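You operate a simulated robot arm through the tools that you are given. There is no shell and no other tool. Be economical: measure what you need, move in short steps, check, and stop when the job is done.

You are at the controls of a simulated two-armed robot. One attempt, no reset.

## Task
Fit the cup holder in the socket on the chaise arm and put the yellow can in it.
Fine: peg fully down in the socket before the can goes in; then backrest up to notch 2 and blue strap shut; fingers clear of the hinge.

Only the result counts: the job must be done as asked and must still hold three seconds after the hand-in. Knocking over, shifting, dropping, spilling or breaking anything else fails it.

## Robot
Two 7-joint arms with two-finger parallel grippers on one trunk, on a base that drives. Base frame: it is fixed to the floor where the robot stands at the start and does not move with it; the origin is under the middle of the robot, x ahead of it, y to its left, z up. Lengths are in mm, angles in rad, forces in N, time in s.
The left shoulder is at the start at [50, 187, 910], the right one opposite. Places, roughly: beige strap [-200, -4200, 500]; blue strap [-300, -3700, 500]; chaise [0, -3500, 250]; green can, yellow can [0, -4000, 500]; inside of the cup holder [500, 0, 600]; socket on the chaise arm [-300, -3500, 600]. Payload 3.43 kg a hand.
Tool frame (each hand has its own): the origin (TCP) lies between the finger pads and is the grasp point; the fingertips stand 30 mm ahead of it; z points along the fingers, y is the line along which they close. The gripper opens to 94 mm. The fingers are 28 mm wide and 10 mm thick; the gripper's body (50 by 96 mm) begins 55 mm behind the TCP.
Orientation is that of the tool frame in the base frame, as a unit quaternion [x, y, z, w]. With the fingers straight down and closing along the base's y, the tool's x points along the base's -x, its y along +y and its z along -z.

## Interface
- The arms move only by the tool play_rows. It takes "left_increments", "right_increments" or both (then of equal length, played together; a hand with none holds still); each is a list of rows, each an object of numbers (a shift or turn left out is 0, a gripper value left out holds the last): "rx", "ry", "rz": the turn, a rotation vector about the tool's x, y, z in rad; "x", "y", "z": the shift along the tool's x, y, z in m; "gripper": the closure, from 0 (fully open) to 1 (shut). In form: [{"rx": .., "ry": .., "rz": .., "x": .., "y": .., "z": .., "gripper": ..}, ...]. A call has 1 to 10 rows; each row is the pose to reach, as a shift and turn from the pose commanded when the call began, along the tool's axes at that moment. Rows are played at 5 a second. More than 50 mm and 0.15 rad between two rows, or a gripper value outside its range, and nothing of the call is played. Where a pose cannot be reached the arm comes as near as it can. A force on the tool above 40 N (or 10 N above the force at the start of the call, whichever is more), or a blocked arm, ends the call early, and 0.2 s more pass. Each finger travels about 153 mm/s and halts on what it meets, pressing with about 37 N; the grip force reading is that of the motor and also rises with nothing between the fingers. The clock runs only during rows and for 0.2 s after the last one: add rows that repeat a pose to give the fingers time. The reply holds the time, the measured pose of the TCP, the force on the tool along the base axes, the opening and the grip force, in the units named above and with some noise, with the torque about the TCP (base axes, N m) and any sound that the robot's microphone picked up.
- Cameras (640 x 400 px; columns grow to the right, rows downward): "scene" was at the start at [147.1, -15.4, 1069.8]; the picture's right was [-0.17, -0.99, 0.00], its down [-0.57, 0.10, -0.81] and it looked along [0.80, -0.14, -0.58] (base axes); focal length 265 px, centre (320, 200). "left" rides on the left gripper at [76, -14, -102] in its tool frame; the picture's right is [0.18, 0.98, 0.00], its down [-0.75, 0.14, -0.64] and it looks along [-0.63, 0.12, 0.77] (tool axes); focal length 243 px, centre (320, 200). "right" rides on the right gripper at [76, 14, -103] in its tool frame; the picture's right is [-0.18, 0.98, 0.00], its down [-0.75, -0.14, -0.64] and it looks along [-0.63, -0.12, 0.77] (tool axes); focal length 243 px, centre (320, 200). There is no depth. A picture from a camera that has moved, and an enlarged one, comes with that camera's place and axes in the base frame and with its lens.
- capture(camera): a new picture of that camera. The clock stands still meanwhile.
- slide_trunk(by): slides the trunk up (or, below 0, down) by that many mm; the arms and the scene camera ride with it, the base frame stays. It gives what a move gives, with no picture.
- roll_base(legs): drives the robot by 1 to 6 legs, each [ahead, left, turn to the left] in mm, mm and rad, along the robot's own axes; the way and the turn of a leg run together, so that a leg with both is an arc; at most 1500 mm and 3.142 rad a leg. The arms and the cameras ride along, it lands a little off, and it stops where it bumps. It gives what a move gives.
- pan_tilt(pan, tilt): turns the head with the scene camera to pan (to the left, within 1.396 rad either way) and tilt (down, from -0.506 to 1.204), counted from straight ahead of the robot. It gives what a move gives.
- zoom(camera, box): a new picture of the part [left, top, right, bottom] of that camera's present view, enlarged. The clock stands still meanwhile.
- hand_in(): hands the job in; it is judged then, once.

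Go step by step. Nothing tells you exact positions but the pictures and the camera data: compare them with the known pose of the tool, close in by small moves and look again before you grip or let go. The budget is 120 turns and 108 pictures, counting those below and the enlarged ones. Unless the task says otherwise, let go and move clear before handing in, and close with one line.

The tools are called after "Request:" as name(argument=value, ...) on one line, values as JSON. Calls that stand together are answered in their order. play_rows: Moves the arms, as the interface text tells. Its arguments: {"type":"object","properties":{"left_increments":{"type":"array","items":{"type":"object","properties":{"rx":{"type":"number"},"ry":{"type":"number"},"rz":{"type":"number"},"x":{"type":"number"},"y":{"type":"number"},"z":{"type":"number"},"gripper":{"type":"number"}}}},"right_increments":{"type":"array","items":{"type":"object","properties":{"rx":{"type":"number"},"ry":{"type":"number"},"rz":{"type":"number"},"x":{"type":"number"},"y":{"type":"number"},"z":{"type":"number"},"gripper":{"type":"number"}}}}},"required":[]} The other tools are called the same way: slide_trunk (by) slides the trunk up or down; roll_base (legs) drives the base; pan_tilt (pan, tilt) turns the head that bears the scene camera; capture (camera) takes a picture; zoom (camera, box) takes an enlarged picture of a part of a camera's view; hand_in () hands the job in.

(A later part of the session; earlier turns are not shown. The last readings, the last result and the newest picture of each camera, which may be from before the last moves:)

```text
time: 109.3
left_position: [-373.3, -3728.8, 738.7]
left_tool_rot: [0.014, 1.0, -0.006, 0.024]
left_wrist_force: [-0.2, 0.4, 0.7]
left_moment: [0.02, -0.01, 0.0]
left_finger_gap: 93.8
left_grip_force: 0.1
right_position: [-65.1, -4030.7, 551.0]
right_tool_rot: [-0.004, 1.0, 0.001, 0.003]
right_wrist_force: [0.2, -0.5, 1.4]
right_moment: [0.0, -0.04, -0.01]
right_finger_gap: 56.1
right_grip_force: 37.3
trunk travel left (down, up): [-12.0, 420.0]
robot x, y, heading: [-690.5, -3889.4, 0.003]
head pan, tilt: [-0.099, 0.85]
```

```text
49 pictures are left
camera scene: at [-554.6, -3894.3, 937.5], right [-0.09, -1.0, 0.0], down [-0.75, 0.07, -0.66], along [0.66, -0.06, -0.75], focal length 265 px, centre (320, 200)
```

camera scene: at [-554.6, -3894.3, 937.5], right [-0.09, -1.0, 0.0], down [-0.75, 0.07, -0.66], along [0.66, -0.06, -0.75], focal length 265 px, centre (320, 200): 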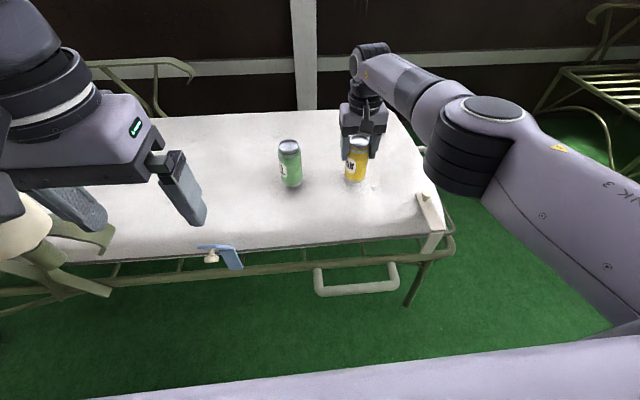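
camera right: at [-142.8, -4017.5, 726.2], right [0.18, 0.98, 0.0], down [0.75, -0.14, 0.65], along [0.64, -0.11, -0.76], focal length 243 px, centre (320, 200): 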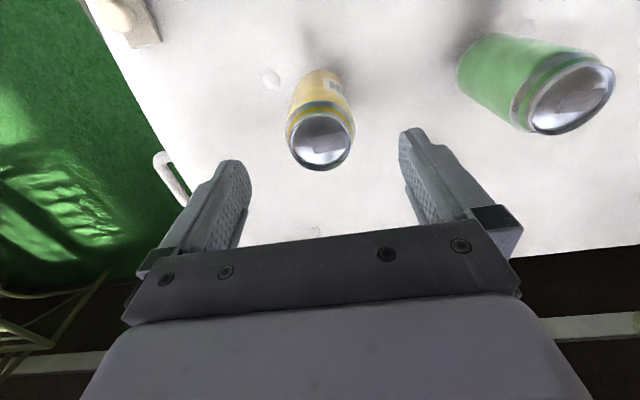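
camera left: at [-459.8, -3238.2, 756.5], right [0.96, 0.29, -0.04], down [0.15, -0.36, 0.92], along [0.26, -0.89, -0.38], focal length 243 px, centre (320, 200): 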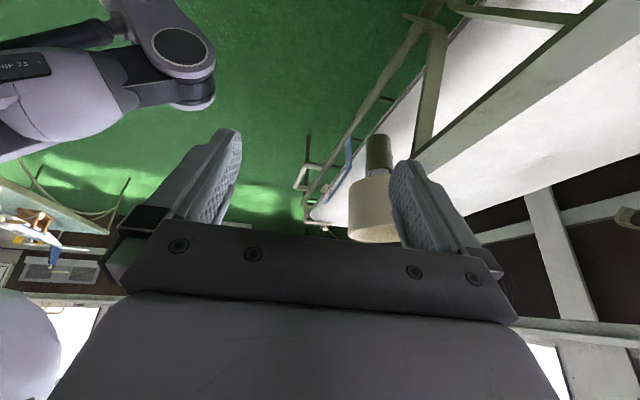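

The can is gripped at 56 mm. I'll lift it with the trunk, then back off and move left to bring it over the cup.

Request:
slide_trunk(by=290)

Request:
roll_base(legs=[[-249, 0, -0.003], [0, 548, 0]])

Request:
pan_tilt(pan=-0.2, tilt=0.75)

Request:
capture(camera="scene")

Request:
capture(camera="right")

```text
time: 112.2
left_position: [-370.9, -3727.7, 1027.9]
left_tool_rot: [0.014, 1.0, -0.006, 0.025]
left_wrist_force: [0.0, 0.1, 0.9]
left_moment: [-0.02, -0.04, 0.0]
left_finger_gap: 94.2
left_grip_force: 0.0
right_position: [-67.0, -4030.6, 842.2]
right_tool_rot: [-0.004, 1.0, 0.0, 0.003]
right_wrist_force: [-0.3, -0.8, -3.8]
right_moment: [0.01, 0.01, -0.03]
right_finger_gap: 55.9
right_grip_force: 37.2
trunk travel left (down, up): [-302.0, 130.0]
robot x, y, heading: [-691.9, -3886.8, 0.007]
head pan, tilt: [-0.099, 0.85]
```

```text
time: 116.8
left_position: [-617.3, -3198.0, 1030.1]
left_tool_rot: [0.023, 0.999, -0.007, 0.024]
left_wrist_force: [1.0, -0.3, 0.6]
left_moment: [-0.01, 0.01, -0.01]
left_finger_gap: 94.0
left_grip_force: 0.0
right_position: [-315.5, -3504.4, 840.8]
right_tool_rot: [0.005, 1.0, 0.0, 0.002]
right_wrist_force: [0.9, -0.6, -2.8]
right_moment: [-0.02, 0.02, 0.02]
right_finger_gap: 56.0
right_grip_force: 36.7
trunk travel left (down, up): [-302.0, 130.0]
robot x, y, heading: [-937.8, -3351.6, -0.008]
head pan, tilt: [-0.099, 0.85]
```

```text
time: 117.4
left_position: [-618.4, -3199.6, 1028.6]
left_tool_rot: [0.022, 0.999, -0.007, 0.024]
left_wrist_force: [-0.4, -0.4, 0.3]
left_moment: [0.02, 0.02, 0.02]
left_finger_gap: 94.1
left_grip_force: 0.0
right_position: [-315.3, -3505.4, 841.2]
right_tool_rot: [0.005, 1.0, 0.0, 0.004]
right_wrist_force: [0.0, 0.2, -2.4]
right_moment: [0.01, -0.02, 0.04]
right_finger_gap: 56.0
right_grip_force: 37.4
trunk travel left (down, up): [-302.0, 130.0]
robot x, y, heading: [-937.8, -3353.5, -0.006]
head pan, tilt: [-0.201, 0.75]
```

```text
48 pictures are left
camera scene: at [-798.3, -3370.2, 1235.4], right [-0.21, -0.98, 0.0], down [-0.67, 0.14, -0.73], along [0.71, -0.15, -0.68], focal length 265 px, centre (320, 200)
```

scene: 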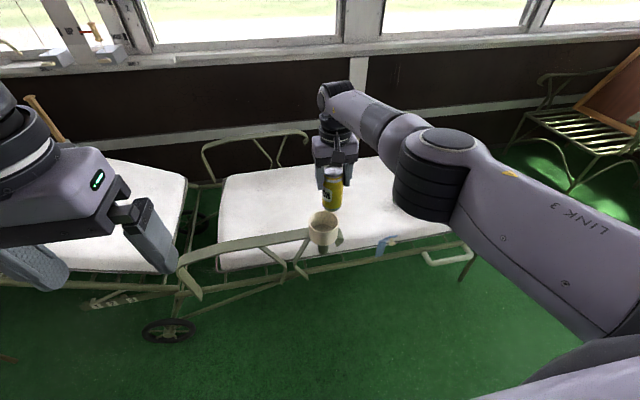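

```text
47 pictures are left
camera right: at [-391.9, -3491.2, 942.8], right [0.19, 0.98, 0.0], down [0.75, -0.15, 0.65], along [0.63, -0.12, -0.76], focal length 243 px, centre (320, 200)
```

right: 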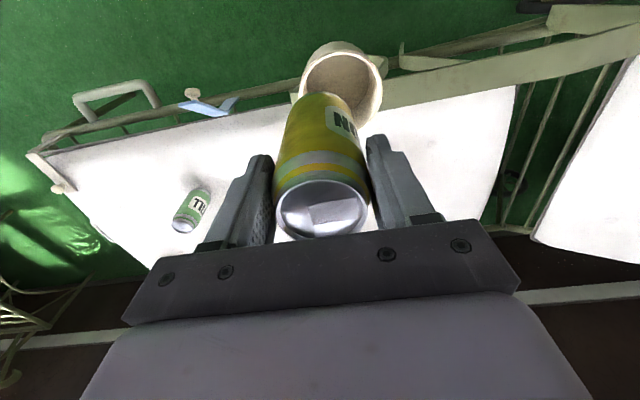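

I need about 20 mm left and 7 mm ahead. I'll nudge the base and check both views.

Request:
roll_base(legs=[[7, 20, 0.0]])

Request:
zoom(camera="scene", box=[270, 150, 380, 260])

Request:
capture(camera="right")

```text
time: 118.2
left_position: [-609.4, -3178.1, 1027.8]
left_tool_rot: [0.023, 0.999, -0.007, 0.024]
left_wrist_force: [-0.2, -0.5, 0.2]
left_moment: [0.01, -0.01, 0.01]
left_finger_gap: 93.9
left_grip_force: 0.1
right_position: [-308.7, -3485.5, 841.7]
right_tool_rot: [0.005, 1.0, 0.0, 0.003]
right_wrist_force: [0.0, -0.7, -3.1]
right_moment: [-0.02, 0.0, 0.0]
right_finger_gap: 56.1
right_grip_force: 37.0
trunk travel left (down, up): [-302.0, 130.0]
robot x, y, heading: [-931.0, -3333.6, -0.01]
head pan, tilt: [-0.201, 0.75]
```

```text
3.64 times, centred on (325, 205) of scene
camera zoom: at [-790.9, -3349.8, 1235.4], right [-0.21, -0.98, 0.0], down [-0.67, 0.14, -0.73], along [0.72, -0.15, -0.68], focal length 962 px, centre (302, 182)
```

zoom: 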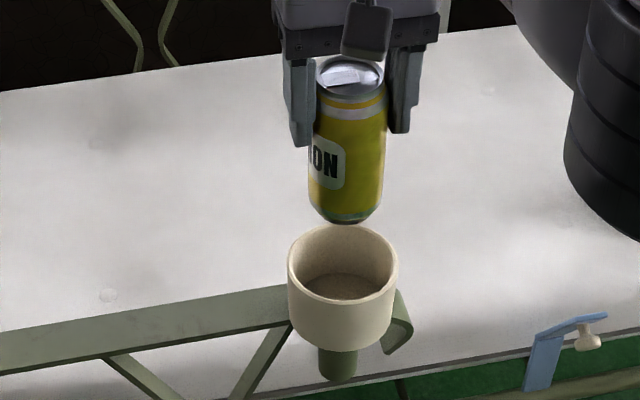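

```text
45 pictures are left
camera right: at [-384.5, -3470.9, 942.9], right [0.19, 0.98, 0.0], down [0.75, -0.15, 0.65], along [0.63, -0.12, -0.76], focal length 243 px, centre (320, 200)
```

right: 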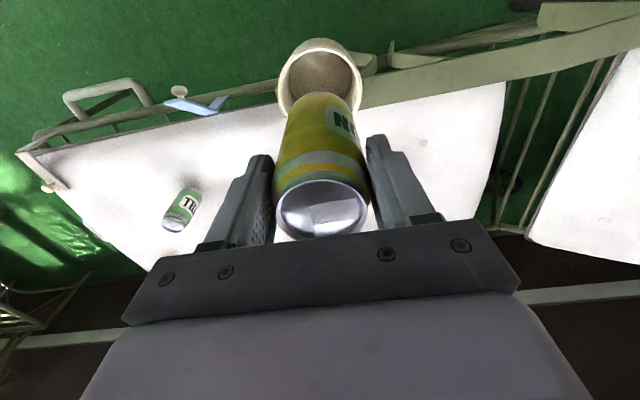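

The can is centred over the cup in both views. I'll lower it with the trunk into the cup.

Request:
slide_trunk(by=-75)

Request:
zoom(camera="scene", box=[270, 110, 380, 220])

Request:
capture(camera="right")

```text
time: 119.3
left_position: [-609.6, -3178.6, 953.7]
left_tool_rot: [0.022, 0.999, -0.007, 0.024]
left_wrist_force: [0.1, -0.4, -0.3]
left_moment: [-0.01, -0.02, -0.02]
left_finger_gap: 94.2
left_grip_force: 0.1
right_position: [-308.3, -3485.6, 765.2]
right_tool_rot: [0.004, 1.0, 0.0, 0.003]
right_wrist_force: [-0.1, -0.2, -2.9]
right_moment: [-0.03, 0.02, 0.02]
right_finger_gap: 55.5
right_grip_force: 37.1
trunk travel left (down, up): [-227.0, 205.0]
robot x, y, heading: [-931.7, -3331.5, -0.007]
head pan, tilt: [-0.201, 0.75]
```

```text
3.64 times, centred on (325, 165) of scene
camera zoom: at [-791.3, -3350.3, 1160.5], right [-0.21, -0.98, 0.0], down [-0.67, 0.14, -0.73], along [0.72, -0.15, -0.68], focal length 962 px, centre (302, 327)
```

zoom: 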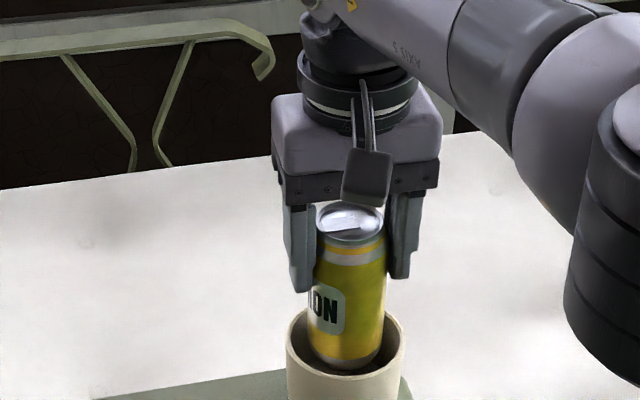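

```text
43 pictures are left
camera right: at [-384.8, -3471.3, 868.0], right [0.19, 0.98, 0.0], down [0.75, -0.15, 0.65], along [0.63, -0.12, -0.76], focal length 243 px, centre (320, 200)
```

right: 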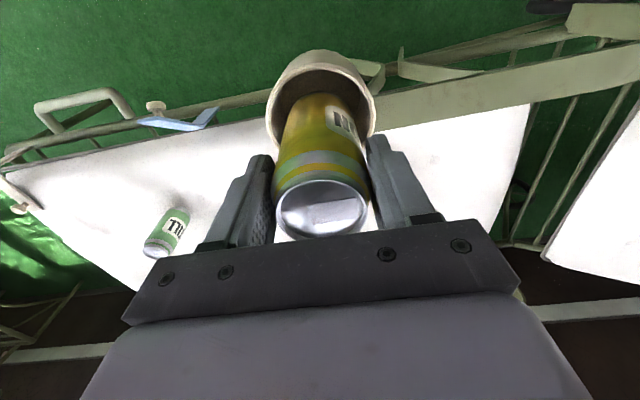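

The can is entering the cup centrally. I'll go down a bit more, then make the last millimetres with force sensing.

Request:
slide_trunk(by=-33)

Request:
play_rows(right_increments=[{"z": 0.003}, {"z": 0.006}, {"z": 0.009}, {"z": 0.012}])

```text
time: 120.1
left_position: [-610.3, -3178.4, 920.8]
left_tool_rot: [0.022, 0.999, -0.006, 0.025]
left_wrist_force: [0.0, 0.3, 0.5]
left_moment: [0.01, 0.0, 0.02]
left_finger_gap: 94.0
left_grip_force: 0.1
right_position: [-308.3, -3485.3, 737.5]
right_tool_rot: [0.004, 1.0, 0.0, 0.006]
right_wrist_force: [-2.9, 0.3, 11.4]
right_moment: [0.06, 0.17, 0.02]
right_finger_gap: 55.6
right_grip_force: 37.2
trunk travel left (down, up): [-194.0, 238.0]
robot x, y, heading: [-931.4, -3330.0, -0.007]
head pan, tilt: [-0.201, 0.75]
```

```text
time: 121.1
left_position: [-613.0, -3177.9, 922.3]
left_tool_rot: [0.023, 0.999, -0.008, 0.027]
left_wrist_force: [0.1, 1.0, 0.0]
left_moment: [-0.04, -0.04, 0.0]
left_finger_gap: 94.3
left_grip_force: 0.3
right_position: [-306.7, -3485.6, 730.9]
right_tool_rot: [0.003, 1.0, 0.0, 0.012]
right_wrist_force: [5.5, -1.2, 39.1]
right_moment: [0.01, -0.49, 0.03]
right_finger_gap: 55.1
right_grip_force: 36.5
trunk travel left (down, up): [-194.0, 238.0]
robot x, y, heading: [-936.3, -3334.3, -0.007]
head pan, tilt: [-0.201, 0.75]
```

It made contact early, so the can is on the cup floor. I'll ease off the pressure and look.

Request:
play_rows(right_increments=[{"z": -0.005}, {"z": -0.01}, {"z": -0.012}, {"z": -0.012}])

Request:
zoom(camera="scene", box=[270, 90, 380, 200])

```text
time: 122.1
left_position: [-610.5, -3179.0, 920.8]
left_tool_rot: [0.022, 0.999, -0.006, 0.025]
left_wrist_force: [0.4, -0.8, -0.1]
left_moment: [0.01, 0.01, 0.01]
left_finger_gap: 94.0
left_grip_force: 0.0
right_position: [-310.3, -3486.0, 732.1]
right_tool_rot: [0.004, 1.0, 0.001, 0.001]
right_wrist_force: [0.3, -0.5, -0.4]
right_moment: [0.01, -0.06, 0.03]
right_finger_gap: 55.3
right_grip_force: 36.8
trunk travel left (down, up): [-194.0, 238.0]
robot x, y, heading: [-934.2, -3331.0, -0.005]
head pan, tilt: [-0.201, 0.75]
```

```text
3.64 times, centred on (325, 145) of scene
camera zoom: at [-791.4, -3350.3, 1127.2], right [-0.21, -0.98, 0.0], down [-0.67, 0.14, -0.73], along [0.72, -0.15, -0.68], focal length 962 px, centre (302, 400)
```

zoom: 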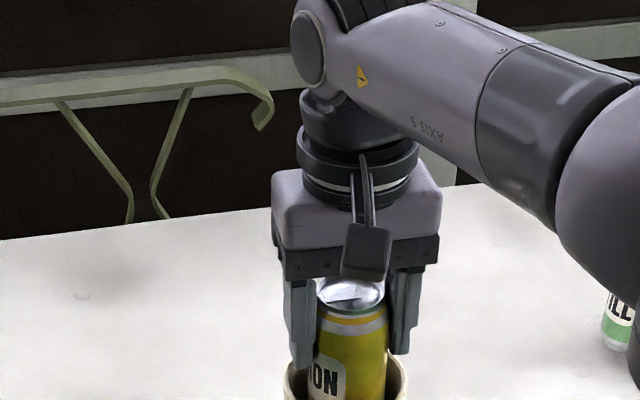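

The can rests on the cup floor with no load. I'll open the fingers and rise.

Request:
play_rows(right_increments=[{"gripper": 0.3}, {"gripper": 0.1}, {"gripper": 0.05}, {"gripper": 0.05}])

Request:
slide_trunk(by=200)

Request:
capture(camera="scene")

```text
time: 123.1
left_position: [-610.7, -3179.8, 919.6]
left_tool_rot: [0.022, 0.999, -0.007, 0.025]
left_wrist_force: [0.2, -0.3, 0.4]
left_moment: [-0.03, 0.01, 0.03]
left_finger_gap: 94.0
left_grip_force: 0.1
right_position: [-308.5, -3485.4, 734.0]
right_tool_rot: [0.004, 1.0, -0.001, 0.004]
right_wrist_force: [-0.4, 0.1, -0.1]
right_moment: [-0.01, 0.02, -0.05]
right_finger_gap: 89.4
right_grip_force: 0.1
trunk travel left (down, up): [-194.0, 238.0]
robot x, y, heading: [-933.1, -3334.1, -0.01]
head pan, tilt: [-0.201, 0.75]
```

```text
time: 125.3
left_position: [-609.6, -3179.8, 1120.6]
left_tool_rot: [0.022, 0.999, -0.007, 0.024]
left_wrist_force: [0.2, -0.4, 0.5]
left_moment: [0.05, 0.02, 0.01]
left_finger_gap: 93.9
left_grip_force: 0.2
right_position: [-308.7, -3484.7, 933.2]
right_tool_rot: [0.004, 1.0, 0.0, 0.003]
right_wrist_force: [-0.5, 0.1, 0.4]
right_moment: [0.02, 0.01, -0.02]
right_finger_gap: 89.4
right_grip_force: 0.0
trunk travel left (down, up): [-394.0, 38.0]
robot x, y, heading: [-933.4, -3331.9, -0.007]
head pan, tilt: [-0.201, 0.75]
```

```text
41 pictures are left
camera scene: at [-791.3, -3350.2, 1327.4], right [-0.21, -0.98, 0.0], down [-0.67, 0.14, -0.73], along [0.72, -0.15, -0.68], focal length 265 px, centre (320, 200)
```

scene: 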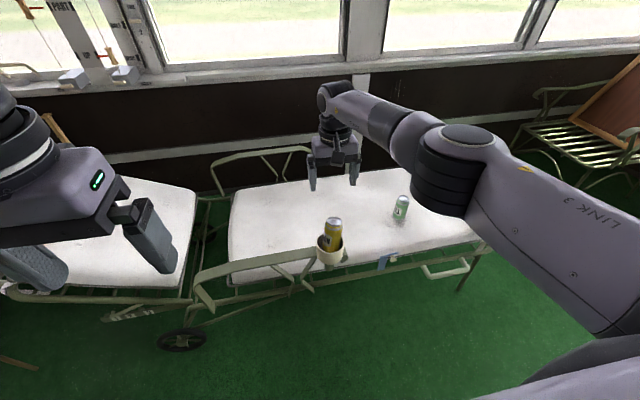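

The can stands in the cup. Next is the backrest, so I'll move left to face it and inspect its frame, strut and notches.

Request:
roll_base(legs=[[0, 380, 0.008]])

Request:
pan_tilt(pan=0.0, tilt=0.85)

Request:
capture(camera="scene")

```text
time: 127.7
left_position: [-609.5, -2807.0, 1122.1]
left_tool_rot: [0.02, 0.999, -0.007, 0.025]
left_wrist_force: [0.8, 0.3, 0.0]
left_moment: [0.01, -0.03, 0.0]
left_finger_gap: 93.7
left_grip_force: 0.0
right_position: [-306.7, -3109.8, 934.0]
right_tool_rot: [0.002, 1.0, 0.001, 0.003]
right_wrist_force: [0.1, 0.1, 0.5]
right_moment: [0.04, 0.0, 0.01]
right_finger_gap: 89.5
right_grip_force: 0.1
trunk travel left (down, up): [-394.0, 38.0]
robot x, y, heading: [-929.0, -2959.9, -0.007]
head pan, tilt: [-0.201, 0.75]
```

```text
time: 128.4
left_position: [-608.9, -2805.6, 1120.2]
left_tool_rot: [0.02, 0.999, -0.006, 0.024]
left_wrist_force: [0.2, 1.0, -0.2]
left_moment: [-0.01, 0.01, -0.02]
left_finger_gap: 94.0
left_grip_force: 0.1
right_position: [-306.1, -3111.0, 933.8]
right_tool_rot: [0.003, 1.0, -0.001, 0.003]
right_wrist_force: [0.0, 0.7, 0.6]
right_moment: [0.05, -0.03, 0.0]
right_finger_gap: 89.3
right_grip_force: 0.0
trunk travel left (down, up): [-394.0, 38.0]
robot x, y, heading: [-930.6, -2961.2, -0.001]
head pan, tilt: [0.0, 0.85]
```

```text
40 pictures are left
camera scene: at [-791.9, -2961.6, 1319.5], right [-0.01, -1.0, 0.0], down [-0.75, 0.0, -0.66], along [0.66, 0.0, -0.75], focal length 265 px, centre (320, 200)
```

scene: 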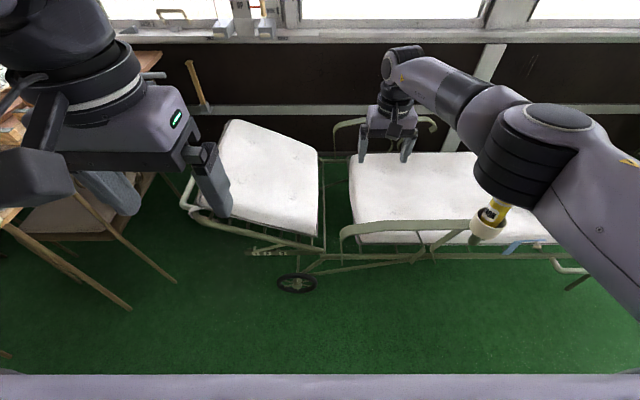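

Request:
zoom(camera="scene", box=[170, 170, 350, 300])

Request:
zoom(camera="scene", box=[235, 215, 335, 275])

```text
3.08 times, centred on (260, 235) of scene
camera zoom: at [-791.9, -2961.6, 1319.5], right [-0.01, -1.0, 0.0], down [-0.75, 0.0, -0.66], along [0.66, 0.0, -0.75], focal length 814 px, centre (505, 92)
```

zoom: 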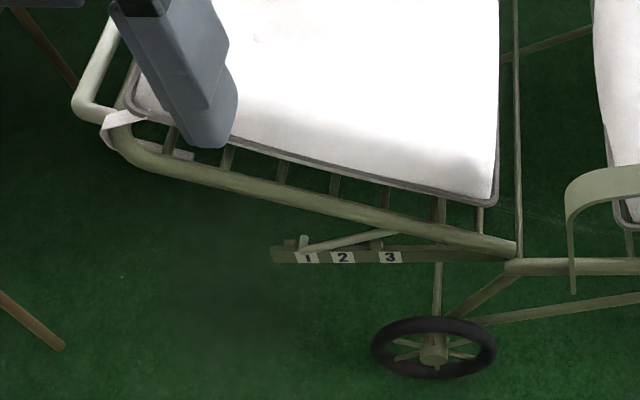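

```text
6.40 times, centred on (285, 245) of scene
camera zoom: at [-791.9, -2961.6, 1319.5], right [-0.01, -1.0, 0.0], down [-0.75, 0.0, -0.66], along [0.66, 0.0, -0.75], focal length 1693 px, centre (544, -88)
```

zoom: 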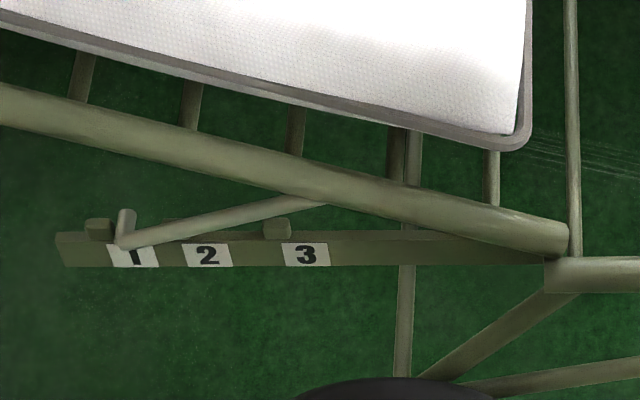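

The backrest's strut sits in notch 1. The hinge is near (-229, -2968, 363), and the head-end tube crosses at about y -2448, z 580, inclined about 22°. Notch 2 should be near 36°. I'll tuck the right hand back and drive so the left hand can take the head-end tube.

Request:
play_rows(right_increments=[{"x": 0.04, "z": -0.025}, {"x": 0.08, "z": -0.05}, {"x": 0.12, "z": -0.075}, {"x": 0.16, "z": -0.1}, {"x": 0.2, "z": -0.125}, {"x": 0.24, "z": -0.15}])

Request:
roll_base(legs=[[0, 280, 0], [190, 0, 0]])

Request:
slide_trunk(by=-200)

Request:
pan_tilt(pan=0.2, tilt=0.85)

Request:
capture(camera="scene")

Request:
capture(camera="left")

```text
time: 129.8
left_position: [-608.5, -2806.1, 1122.0]
left_tool_rot: [0.02, 0.999, -0.007, 0.025]
left_wrist_force: [-0.3, -0.1, -0.3]
left_moment: [-0.02, 0.01, 0.01]
left_finger_gap: 93.7
left_grip_force: 0.0
right_position: [-545.6, -3109.2, 1082.3]
right_tool_rot: [0.003, 1.0, 0.0, 0.003]
right_wrist_force: [-0.2, 0.7, -0.4]
right_moment: [-0.03, -0.02, 0.01]
right_finger_gap: 89.0
right_grip_force: 0.2
trunk travel left (down, up): [-394.0, 38.0]
robot x, y, heading: [-930.7, -2962.2, -0.007]
head pan, tilt: [0.0, 0.85]
```

```text
time: 132.9
left_position: [-421.7, -2525.1, 1119.9]
left_tool_rot: [0.018, 1.0, -0.006, 0.024]
left_wrist_force: [0.8, 0.5, 0.1]
left_moment: [-0.02, 0.02, 0.01]
left_finger_gap: 94.0
left_grip_force: 0.0
right_position: [-356.6, -2827.2, 1080.6]
right_tool_rot: [0.001, 1.0, 0.0, 0.002]
right_wrist_force: [1.3, 0.1, 0.5]
right_moment: [-0.02, 0.0, -0.02]
right_finger_gap: 89.1
right_grip_force: 0.0
trunk travel left (down, up): [-394.0, 38.0]
robot x, y, heading: [-742.4, -2680.6, -0.002]
head pan, tilt: [0.0, 0.85]
```

```text
time: 135.1
left_position: [-422.6, -2525.6, 920.8]
left_tool_rot: [0.018, 1.0, -0.006, 0.024]
left_wrist_force: [-0.5, 0.6, 0.3]
left_moment: [0.0, 0.0, -0.01]
left_finger_gap: 94.0
left_grip_force: 0.0
right_position: [-357.0, -2828.9, 880.8]
right_tool_rot: [0.002, 1.0, 0.0, 0.003]
right_wrist_force: [-0.1, 0.0, 0.5]
right_moment: [0.01, -0.01, -0.02]
right_finger_gap: 89.4
right_grip_force: 0.0
trunk travel left (down, up): [-194.0, 238.0]
robot x, y, heading: [-743.2, -2680.7, 0.0]
head pan, tilt: [0.0, 0.85]
```

```text
time: 135.8
left_position: [-421.8, -2524.8, 920.4]
left_tool_rot: [0.018, 1.0, -0.006, 0.024]
left_wrist_force: [0.5, -0.7, -0.2]
left_moment: [-0.01, 0.03, 0.02]
left_finger_gap: 94.1
left_grip_force: 0.1
right_position: [-357.7, -2827.9, 880.3]
right_tool_rot: [0.002, 1.0, 0.0, 0.003]
right_wrist_force: [0.0, -0.7, 0.2]
right_moment: [0.0, 0.02, -0.03]
right_finger_gap: 89.3
right_grip_force: 0.1
trunk travel left (down, up): [-194.0, 238.0]
robot x, y, heading: [-744.5, -2683.7, -0.003]
head pan, tilt: [0.201, 0.85]
```

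```text
37 pictures are left
camera scene: at [-606.3, -2666.1, 1119.4], right [0.2, -0.98, 0.0], down [-0.74, -0.15, -0.66], along [0.65, 0.13, -0.75], focal length 265 px, centre (320, 200)
```

scene: 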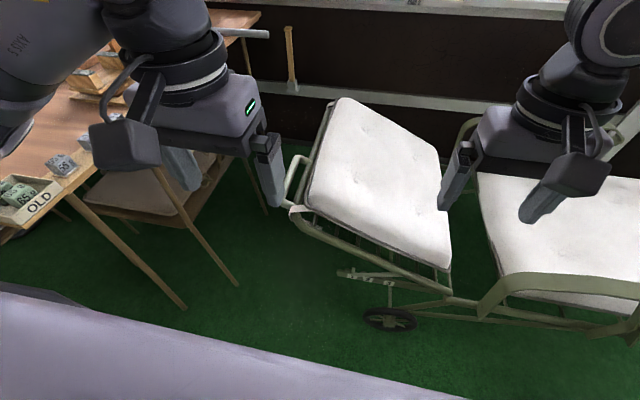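

```text
36 pictures are left
camera left: at [-503.4, -2535.6, 1019.7], right [-0.15, 0.99, -0.02], down [0.73, 0.12, 0.68], along [0.67, 0.08, -0.74], focal length 243 px, centre (320, 200)
```

left: 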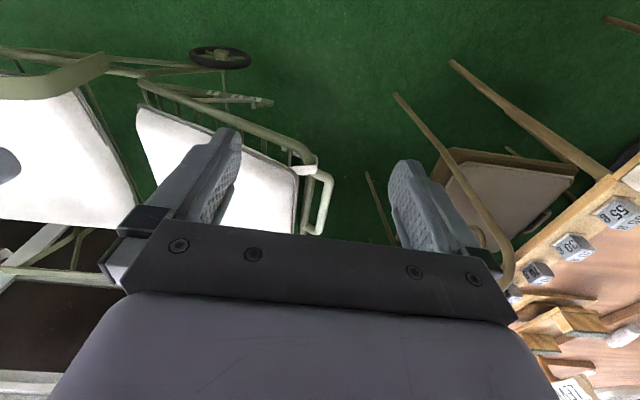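

Request:
zoom(camera="scene", box=[260, 90, 380, 230])

Request:
zoom(camera="left", box=[230, 100, 400, 240])

```text
2.86 times, centred on (320, 160) of scene
camera zoom: at [-606.3, -2666.1, 1119.4], right [0.2, -0.98, 0.0], down [-0.74, -0.15, -0.66], along [0.65, 0.13, -0.75], focal length 756 px, centre (320, 314)
```

zoom: 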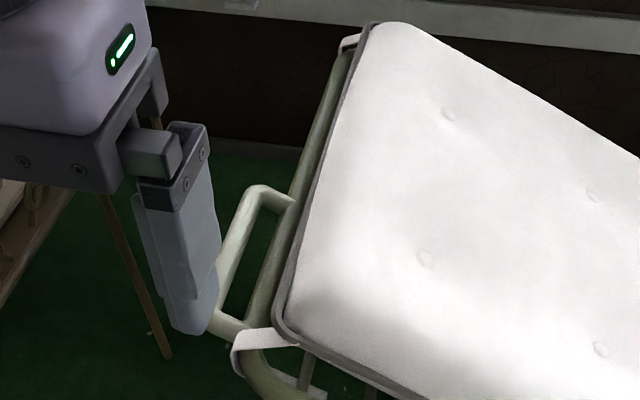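

```text
2.86 times, centred on (315, 170) of left
camera zoom: at [-503.4, -2535.6, 1019.7], right [-0.15, 0.99, -0.02], down [0.73, 0.12, 0.68], along [0.67, 0.08, -0.74], focal length 693 px, centre (334, 286)
```

zoom: 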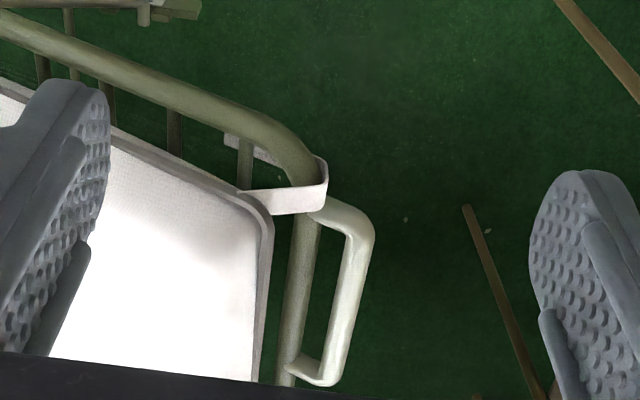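

There's a U-shaped lifting handle at the head end, with its bar centred near (-88, -2477, 582). The frame tube lies about 41 mm behind it, so I'll come down with the fingers part-closed. First I need to get closer.

Request:
roll_base(legs=[[60, 0, 0]])

Request:
slide_trunk(by=-110)

Request:
play_rows(left_increments=[{"x": -0.045, "y": 0.008, "z": 0.01, "ry": 0.01, "gripper": 0.6}, {"x": -0.09, "y": 0.016, "z": 0.02, "ry": 0.02, "gripper": 0.68}, {"x": -0.135, "y": 0.024, "z": 0.03, "ry": 0.03}, {"x": -0.18, "y": 0.032, "z": 0.04, "ry": 0.048, "rz": -0.02}, {"x": -0.225, "y": 0.04, "z": 0.05, "ry": 0.048, "rz": -0.036}, {"x": -0.26, "y": 0.045, "z": 0.06, "ry": 0.048, "rz": -0.036}, {"x": -0.26, "y": 0.045, "z": 0.06, "ry": 0.048, "rz": -0.036}])

Request:
capture(camera="left")

Request:
capture(camera="scene")

```text
time: 136.8
left_position: [-362.1, -2526.7, 920.4]
left_tool_rot: [0.019, 0.999, -0.006, 0.024]
left_wrist_force: [-0.5, 0.4, 0.9]
left_moment: [-0.01, 0.01, 0.01]
left_finger_gap: 94.2
left_grip_force: 0.2
right_position: [-296.6, -2828.1, 880.6]
right_tool_rot: [0.0, 1.0, 0.0, 0.002]
right_wrist_force: [-0.2, 0.4, 0.4]
right_moment: [0.03, -0.04, -0.01]
right_finger_gap: 89.3
right_grip_force: 0.0
trunk travel left (down, up): [-194.0, 238.0]
robot x, y, heading: [-683.6, -2679.5, -0.002]
head pan, tilt: [0.201, 0.85]
```

```text
time: 138.2
left_position: [-362.0, -2524.9, 810.9]
left_tool_rot: [0.018, 1.0, -0.007, 0.024]
left_wrist_force: [-0.3, 0.9, 0.5]
left_moment: [0.0, 0.02, 0.0]
left_finger_gap: 94.0
left_grip_force: 0.0
right_position: [-296.6, -2827.9, 770.8]
right_tool_rot: [0.001, 1.0, 0.0, 0.004]
right_wrist_force: [-0.6, -0.2, 0.3]
right_moment: [-0.01, -0.01, -0.02]
right_finger_gap: 89.1
right_grip_force: 0.1
trunk travel left (down, up): [-84.0, 348.0]
robot x, y, heading: [-681.8, -2681.4, -0.002]
head pan, tilt: [0.201, 0.85]
```

```text
time: 139.8
left_position: [-97.7, -2491.0, 762.9]
left_tool_rot: [0.002, 1.0, -0.006, 0.001]
left_wrist_force: [-0.2, 0.3, 0.1]
left_moment: [-0.01, 0.03, 0.01]
left_finger_gap: 30.2
left_grip_force: 0.0
right_position: [-297.2, -2828.2, 772.2]
right_tool_rot: [0.001, 1.0, 0.0, 0.003]
right_wrist_force: [0.1, -1.0, 0.6]
right_moment: [0.01, 0.03, -0.03]
right_finger_gap: 89.3
right_grip_force: 0.1
trunk travel left (down, up): [-84.0, 348.0]
robot x, y, heading: [-684.0, -2684.9, -0.002]
head pan, tilt: [0.201, 0.85]
```

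```text
33 pictures are left
camera left: at [-173.8, -2503.7, 866.4], right [-0.18, 0.98, -0.01], down [0.75, 0.15, 0.64], along [0.63, 0.11, -0.77], focal length 243 px, centre (320, 200)
```

left: 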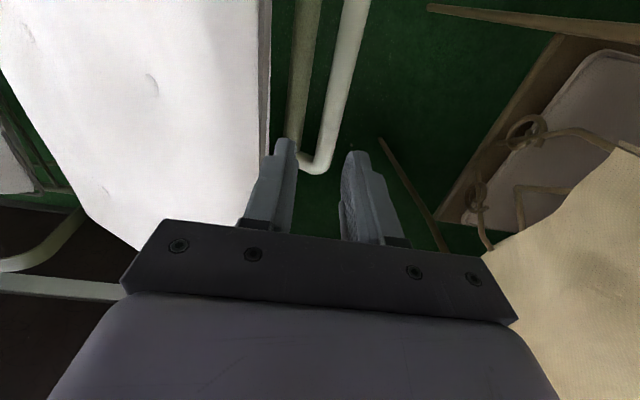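

```text
32 pictures are left
camera scene: at [-546.3, -2666.2, 1009.4], right [0.2, -0.98, 0.0], down [-0.74, -0.15, -0.66], along [0.65, 0.13, -0.75], focal length 265 px, centre (320, 200)
```

scene: 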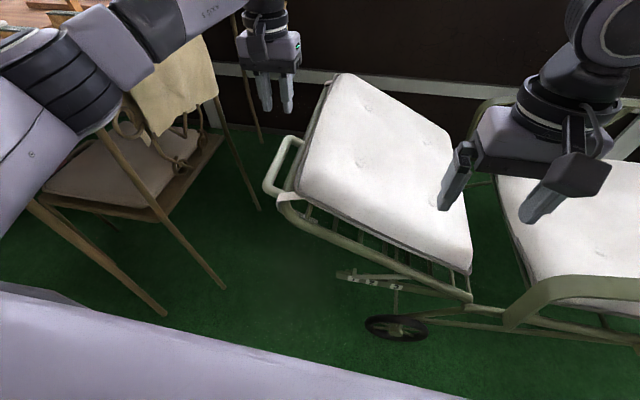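

The handle bar lies at y≈-2476.5. I'll align the left hand over it and lower to just above.

Request:
play_rows(left_increments=[{"x": -0.008, "y": 0.0145, "z": 0.03}, {"x": -0.008, "y": 0.0145, "z": 0.07}, {"x": -0.008, "y": 0.0145, "z": 0.11}, {"x": -0.008, "y": 0.0145, "z": 0.13}, {"x": -0.008, "y": 0.0145, "z": 0.13}])

Request:
capture(camera="left")

Request:
zoom(camera="scene", box=[230, 70, 350, 220])

```text
time: 141.0
left_position: [-88.9, -2479.0, 631.9]
left_tool_rot: [0.0, 1.0, -0.006, 0.001]
left_wrist_force: [0.1, 0.3, 0.5]
left_moment: [0.04, 0.02, -0.02]
left_finger_gap: 29.9
left_grip_force: 0.1
right_position: [-296.2, -2828.1, 770.7]
right_tool_rot: [0.0, 1.0, 0.0, 0.003]
right_wrist_force: [0.3, 0.0, 0.4]
right_moment: [0.0, 0.0, -0.01]
right_finger_gap: 89.2
right_grip_force: 0.1
trunk travel left (down, up): [-84.0, 348.0]
robot x, y, heading: [-680.2, -2681.6, 0.0]
head pan, tilt: [0.201, 0.85]
```

```text
31 pictures are left
camera left: at [-165.4, -2491.4, 735.8], right [-0.18, 0.98, -0.01], down [0.75, 0.15, 0.64], along [0.63, 0.11, -0.77], focal length 243 px, centre (320, 200)
```

left: 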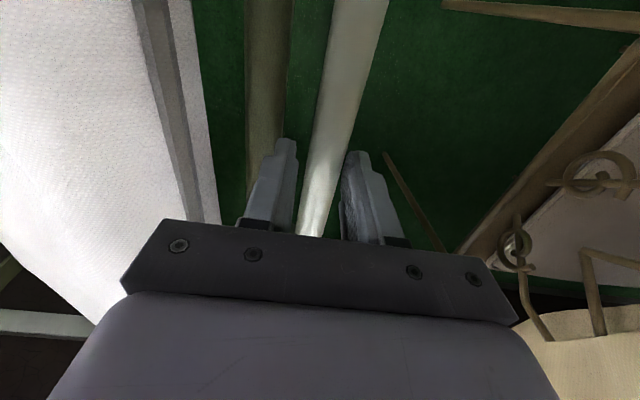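

```text
2.67 times, centred on (290, 145) of scene
camera zoom: at [-546.3, -2666.2, 1009.4], right [0.2, -0.98, 0.0], down [-0.74, -0.15, -0.66], along [0.65, 0.13, -0.75], focal length 706 px, centre (400, 347)
```

zoom: 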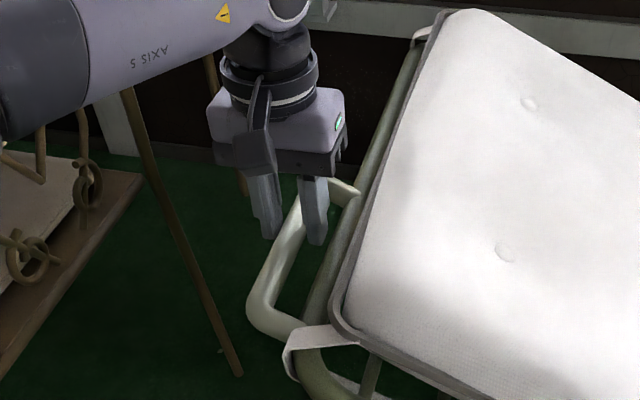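

The bar is about 6 mm further in +y than the finger centre. I'll correct and go down around it.

Request:
play_rows(left_increments=[{"y": 0.006}, {"y": 0.006, "z": 0.015}, {"y": 0.006, "z": 0.03}, {"y": 0.006, "z": 0.045}, {"y": 0.006, "z": 0.045}])

Request:
capture(camera="left")

```text
time: 142.2
left_position: [-88.0, -2472.5, 589.5]
left_tool_rot: [0.001, 1.0, -0.008, 0.002]
left_wrist_force: [-4.3, -2.6, 18.6]
left_moment: [-0.25, 0.1, -0.02]
left_finger_gap: 31.9
left_grip_force: 1.7
right_position: [-298.4, -2828.2, 773.4]
right_tool_rot: [0.0, 1.0, 0.0, 0.004]
right_wrist_force: [0.0, -0.9, 0.4]
right_moment: [-0.03, 0.02, 0.0]
right_finger_gap: 89.2
right_grip_force: 0.1
trunk travel left (down, up): [-84.0, 348.0]
robot x, y, heading: [-683.5, -2682.3, -0.001]
head pan, tilt: [0.201, 0.85]
```

```text
29 pictures are left
camera left: at [-165.6, -2486.1, 692.7], right [-0.18, 0.98, -0.02], down [0.75, 0.15, 0.64], along [0.64, 0.1, -0.76], focal length 243 px, centre (320, 200)
```

left: 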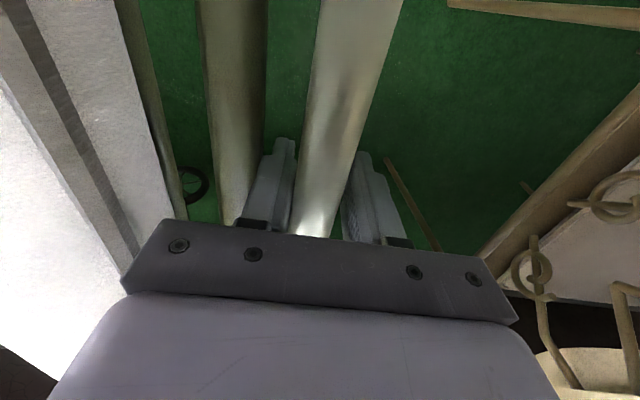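

The bar is between the fingers but snug. I'll open a few millimetres, settle a bit lower and close on it.

Request:
play_rows(left_increments=[{"z": -0.004, "gripper": 0.6}, {"z": -0.002, "gripper": 0.6}, {"z": 0.003}, {"z": 0.006}, {"z": 0.006}])

Request:
play_rows(left_increments=[{"gripper": 0.8}, {"gripper": 1.0}, {"gripper": 1.0}])

Request:
zoom(camera="scene", box=[230, 70, 350, 220])

```text
time: 143.4
left_position: [-88.4, -2472.9, 590.1]
left_tool_rot: [0.001, 1.0, -0.007, 0.005]
left_wrist_force: [-6.4, 7.5, 39.1]
left_moment: [-0.69, 0.11, -0.22]
left_finger_gap: 33.2
left_grip_force: 0.1
right_position: [-299.6, -2828.1, 773.6]
right_tool_rot: [0.001, 1.0, 0.001, 0.006]
right_wrist_force: [-0.6, 0.4, -0.6]
right_moment: [-0.01, 0.02, 0.03]
right_finger_gap: 89.0
right_grip_force: 0.0
trunk travel left (down, up): [-84.0, 348.0]
robot x, y, heading: [-687.5, -2681.2, 0.0]
head pan, tilt: [0.201, 0.85]
```

```text
time: 144.2
left_position: [-88.8, -2475.6, 589.3]
left_tool_rot: [0.003, 1.0, -0.009, 0.006]
left_wrist_force: [-7.3, -9.2, 34.7]
left_moment: [0.24, -0.21, 0.36]
left_finger_gap: 26.4
left_grip_force: 37.5
right_position: [-300.7, -2828.9, 772.5]
right_tool_rot: [0.0, 1.0, 0.0, 0.006]
right_wrist_force: [0.4, 0.0, 0.6]
right_moment: [0.03, 0.01, 0.03]
right_finger_gap: 89.4
right_grip_force: 0.0
trunk travel left (down, up): [-84.0, 348.0]
robot x, y, heading: [-682.8, -2676.0, 0.001]
head pan, tilt: [0.201, 0.85]
```

```text
2.67 times, centred on (290, 145) of scene
camera zoom: at [-549.1, -2667.6, 1010.1], right [0.2, -0.98, 0.0], down [-0.73, -0.15, -0.66], along [0.65, 0.13, -0.75], focal length 706 px, centre (400, 347)
```

zoom: 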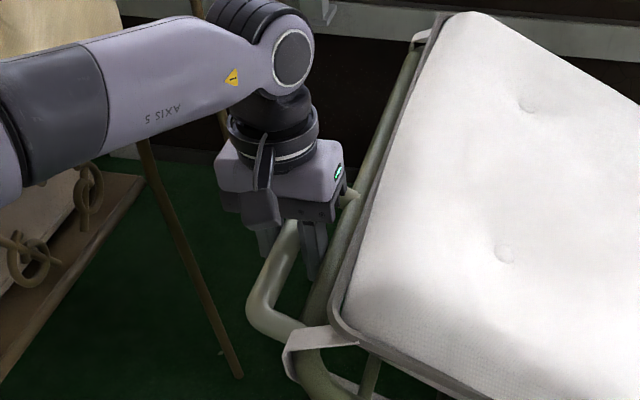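

The handle is gripped, with a bar of about 26 mm. I'll relieve the down-pressure, then lift 5° along the hinge arc and watch the force.

Request:
play_rows(left_increments=[{"z": -0.006}, {"z": -0.01}, {"y": -0.006, "z": -0.022, "rx": -0.03}, {"y": -0.013, "z": -0.036, "rx": -0.06}, {"y": -0.022, "z": -0.05, "rx": -0.087}])

Request:
capture(camera="scene")

```text
time: 145.4
left_position: [-89.0, -2494.5, 630.5]
left_tool_rot: [0.002, 0.999, 0.037, -0.002]
left_wrist_force: [9.1, -15.6, 0.0]
left_moment: [0.37, 0.21, 0.15]
left_finger_gap: 26.1
left_grip_force: 36.8
right_position: [-296.0, -2830.2, 769.9]
right_tool_rot: [0.001, 1.0, 0.0, 0.001]
right_wrist_force: [1.1, 0.4, -0.7]
right_moment: [0.01, 0.0, 0.01]
right_finger_gap: 89.3
right_grip_force: 0.0
trunk travel left (down, up): [-84.0, 348.0]
robot x, y, heading: [-683.5, -2682.1, -0.004]
head pan, tilt: [0.201, 0.85]
```

```text
27 pictures are left
camera scene: at [-544.5, -2666.3, 1009.0], right [0.2, -0.98, 0.0], down [-0.74, -0.15, -0.66], along [0.64, 0.13, -0.75], focal length 265 px, centre (320, 200)
```

scene: 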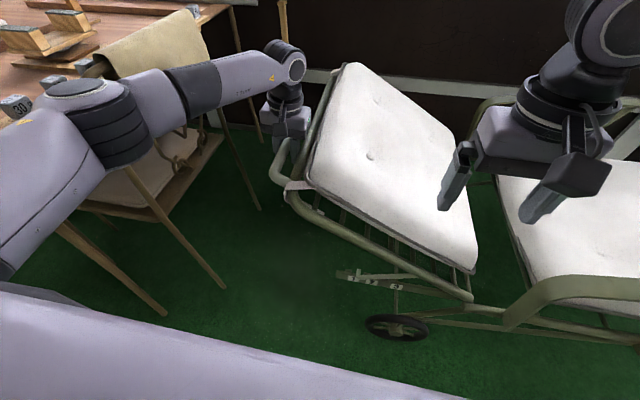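

The backrest rises with the handle. A sideways pull shows the arc bends a little more to -y, so I'll continue another 5° with that correction.

Request:
play_rows(left_increments=[{"y": -0.006}, {"y": -0.014, "z": -0.013, "rx": -0.03}, {"y": -0.022, "z": -0.026, "rx": -0.06}, {"y": -0.031, "z": -0.04, "rx": -0.087}, {"y": -0.031, "z": -0.04, "rx": -0.087}])

Request:
zoom(camera="scene", box=[310, 230, 480, 330])

```text
time: 146.6
left_position: [-89.1, -2522.1, 673.7]
left_tool_rot: [-0.004, 0.996, 0.084, 0.001]
left_wrist_force: [-2.4, 33.5, 11.6]
left_moment: [-0.55, 0.83, -0.36]
left_finger_gap: 26.3
left_grip_force: 37.8
right_position: [-297.4, -2827.3, 771.9]
right_tool_rot: [0.001, 1.0, -0.001, 0.004]
right_wrist_force: [-0.3, -0.2, 0.5]
right_moment: [0.05, 0.0, 0.01]
right_finger_gap: 89.4
right_grip_force: 0.0
trunk travel left (down, up): [-84.0, 348.0]
robot x, y, heading: [-686.5, -2681.8, -0.003]
head pan, tilt: [0.201, 0.85]
```

```text
3.76 times, centred on (395, 280) of scene
camera zoom: at [-547.3, -2664.5, 1009.9], right [0.2, -0.98, 0.0], down [-0.74, -0.15, -0.66], along [0.65, 0.13, -0.75], focal length 996 px, centre (38, -101)
```

zoom: 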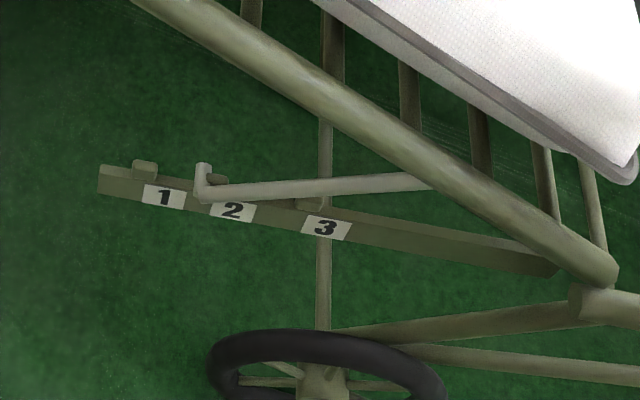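

The strut tip is just before the tooth between 1 and 2, so it needs more lift. The arc with hinge (-2968, 363) fits exactly, so I'll follow it for another 6°.

Request:
play_rows(left_increments=[{"y": 0.005, "z": 0.001}, {"y": -0.0023, "z": -0.016, "rx": -0.035}, {"y": -0.0113, "z": -0.0328, "rx": -0.07}, {"y": -0.0211, "z": -0.0491, "rx": -0.105}, {"y": -0.0211, "z": -0.0491, "rx": -0.105}])

Request:
zoom(camera="scene", box=[310, 230, 480, 330])

```text
time: 147.8
left_position: [-89.4, -2554.4, 715.9]
left_tool_rot: [-0.002, 0.991, 0.133, 0.002]
left_wrist_force: [7.4, 20.7, 7.2]
left_moment: [-0.4, 0.98, 0.13]
left_finger_gap: 26.2
left_grip_force: 37.0
right_position: [-297.3, -2828.1, 771.8]
right_tool_rot: [0.001, 1.0, -0.001, 0.003]
right_wrist_force: [-0.8, 0.0, -0.1]
right_moment: [-0.02, -0.02, 0.01]
right_finger_gap: 89.1
right_grip_force: 0.2
trunk travel left (down, up): [-84.0, 348.0]
robot x, y, heading: [-684.1, -2678.1, -0.004]
head pan, tilt: [0.201, 0.85]
```

```text
3.76 times, centred on (395, 280) of scene
camera zoom: at [-546.3, -2665.2, 1009.5], right [0.2, -0.98, 0.0], down [-0.74, -0.15, -0.66], along [0.65, 0.13, -0.75], focal length 996 px, centre (38, -101)
```

zoom: 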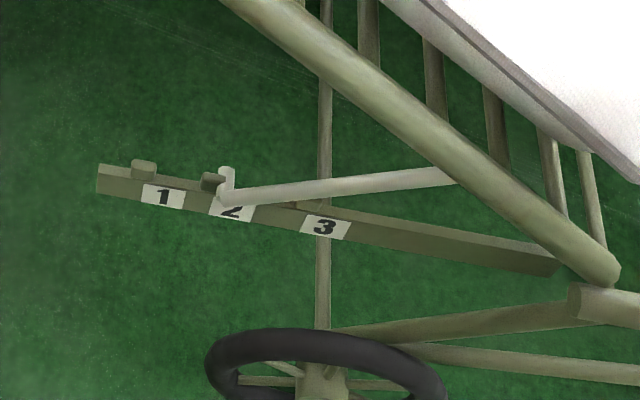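

The strut tip has just passed the tooth into notch 2. I'll raise a further 2.5° for certainty and look.

Request:
play_rows(left_increments=[{"y": 0.001, "z": -0.006, "rx": -0.012}, {"y": -0.003, "z": -0.013, "rx": -0.025}, {"y": -0.0069, "z": -0.0203, "rx": -0.044}, {"y": -0.0069, "z": -0.0203, "rx": -0.044}])

Request:
zoom(camera="scene", box=[320, 250, 420, 310])

```text
time: 148.8
left_position: [-90.1, -2567.6, 734.0]
left_tool_rot: [0.0, 0.988, 0.153, 0.001]
left_wrist_force: [19.5, 9.3, 0.2]
left_moment: [-0.38, 0.19, 0.16]
left_finger_gap: 26.5
left_grip_force: 36.6
right_position: [-296.0, -2828.3, 770.9]
right_tool_rot: [0.001, 1.0, 0.0, 0.003]
right_wrist_force: [-0.1, -1.0, 0.1]
right_moment: [0.0, 0.03, -0.01]
right_finger_gap: 89.2
right_grip_force: 0.1
trunk travel left (down, up): [-84.0, 348.0]
robot x, y, heading: [-686.6, -2683.5, -0.003]
head pan, tilt: [0.201, 0.85]
```

```text
6.40 times, centred on (370, 280) of scene
camera zoom: at [-545.2, -2665.7, 1009.2], right [0.2, -0.98, 0.0], down [-0.74, -0.15, -0.66], along [0.65, 0.13, -0.75], focal length 1693 px, centre (0, -312)
```

zoom: 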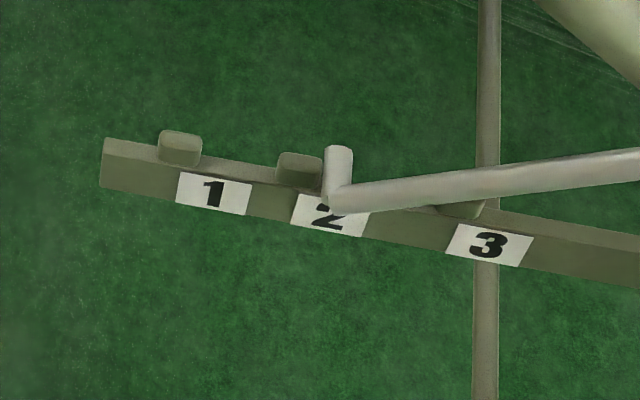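

The strut lies cleanly in notch 2's gap. I'll lower until it seats against the tooth.

Request:
play_rows(left_increments=[{"y": 0.003, "z": 0.007, "rx": 0.014}, {"y": 0.006, "z": 0.014, "rx": 0.028}, {"y": 0.0095, "z": 0.0215, "rx": 0.044}, {"y": 0.012, "z": 0.027, "rx": 0.054}, {"y": 0.012, "z": 0.027, "rx": 0.054}])

Request:
zoom(camera="scene", box=[320, 250, 420, 310])

```text
time: 150.0
left_position: [-89.1, -2549.3, 710.6]
left_tool_rot: [0.001, 0.992, 0.128, -0.001]
left_wrist_force: [9.5, 9.1, -0.2]
left_moment: [-0.23, -0.59, -0.14]
left_finger_gap: 26.3
left_grip_force: 37.0
right_position: [-297.0, -2827.2, 770.0]
right_tool_rot: [0.001, 1.0, 0.0, 0.003]
right_wrist_force: [-0.6, -0.4, -1.2]
right_moment: [0.02, -0.03, -0.01]
right_finger_gap: 89.2
right_grip_force: 0.1
trunk travel left (down, up): [-84.0, 348.0]
robot x, y, heading: [-681.5, -2683.3, -0.003]
head pan, tilt: [0.201, 0.85]
```

```text
6.40 times, centred on (370, 280) of scene
camera zoom: at [-545.9, -2665.7, 1009.3], right [0.2, -0.98, 0.0], down [-0.74, -0.15, -0.66], along [0.65, 0.13, -0.75], focal length 1693 px, centre (0, -312)
```

zoom: 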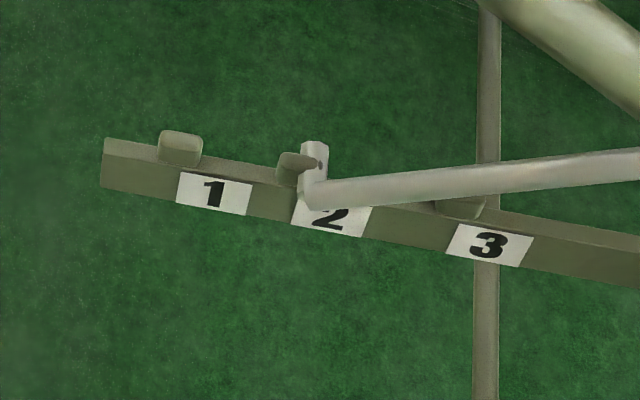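

The strut tip is against the tooth. I'll lower a bit more to check that it takes the load.

Request:
play_rows(left_increments=[{"y": 0.002, "z": 0.006, "rx": 0.01}, {"y": 0.004, "z": 0.012, "rx": 0.02}, {"y": 0.006, "z": 0.016, "rx": 0.03}, {"y": 0.006, "z": 0.016, "rx": 0.03}])

Request:
zoom(camera="scene", box=[320, 250, 420, 310])

```text
time: 151.0
left_position: [-89.5, -2538.5, 695.0]
left_tool_rot: [0.0, 0.994, 0.113, 0.001]
left_wrist_force: [6.7, 11.1, -0.8]
left_moment: [-0.1, -0.6, -0.07]
left_finger_gap: 26.2
left_grip_force: 37.0
right_position: [-296.5, -2826.8, 770.4]
right_tool_rot: [0.001, 1.0, 0.001, 0.002]
right_wrist_force: [-0.6, -0.1, -0.1]
right_moment: [0.03, 0.06, -0.01]
right_finger_gap: 89.4
right_grip_force: 0.0
trunk travel left (down, up): [-84.0, 348.0]
robot x, y, heading: [-685.3, -2680.8, 0.0]
head pan, tilt: [0.201, 0.85]
```

```text
6.40 times, centred on (370, 280) of scene
camera zoom: at [-546.1, -2665.6, 1009.3], right [0.2, -0.98, 0.0], down [-0.74, -0.15, -0.66], along [0.65, 0.13, -0.75], focal length 1693 px, centre (0, -312)
```

zoom: 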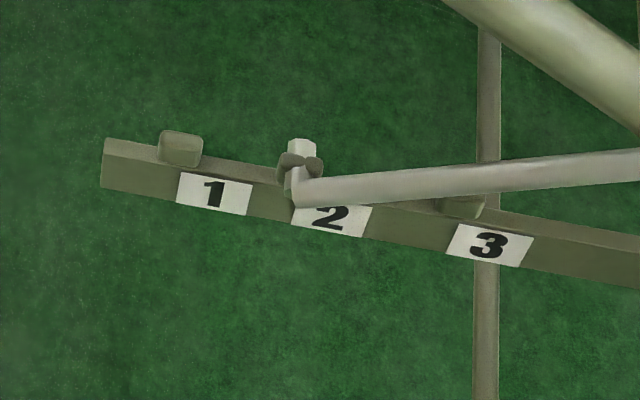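

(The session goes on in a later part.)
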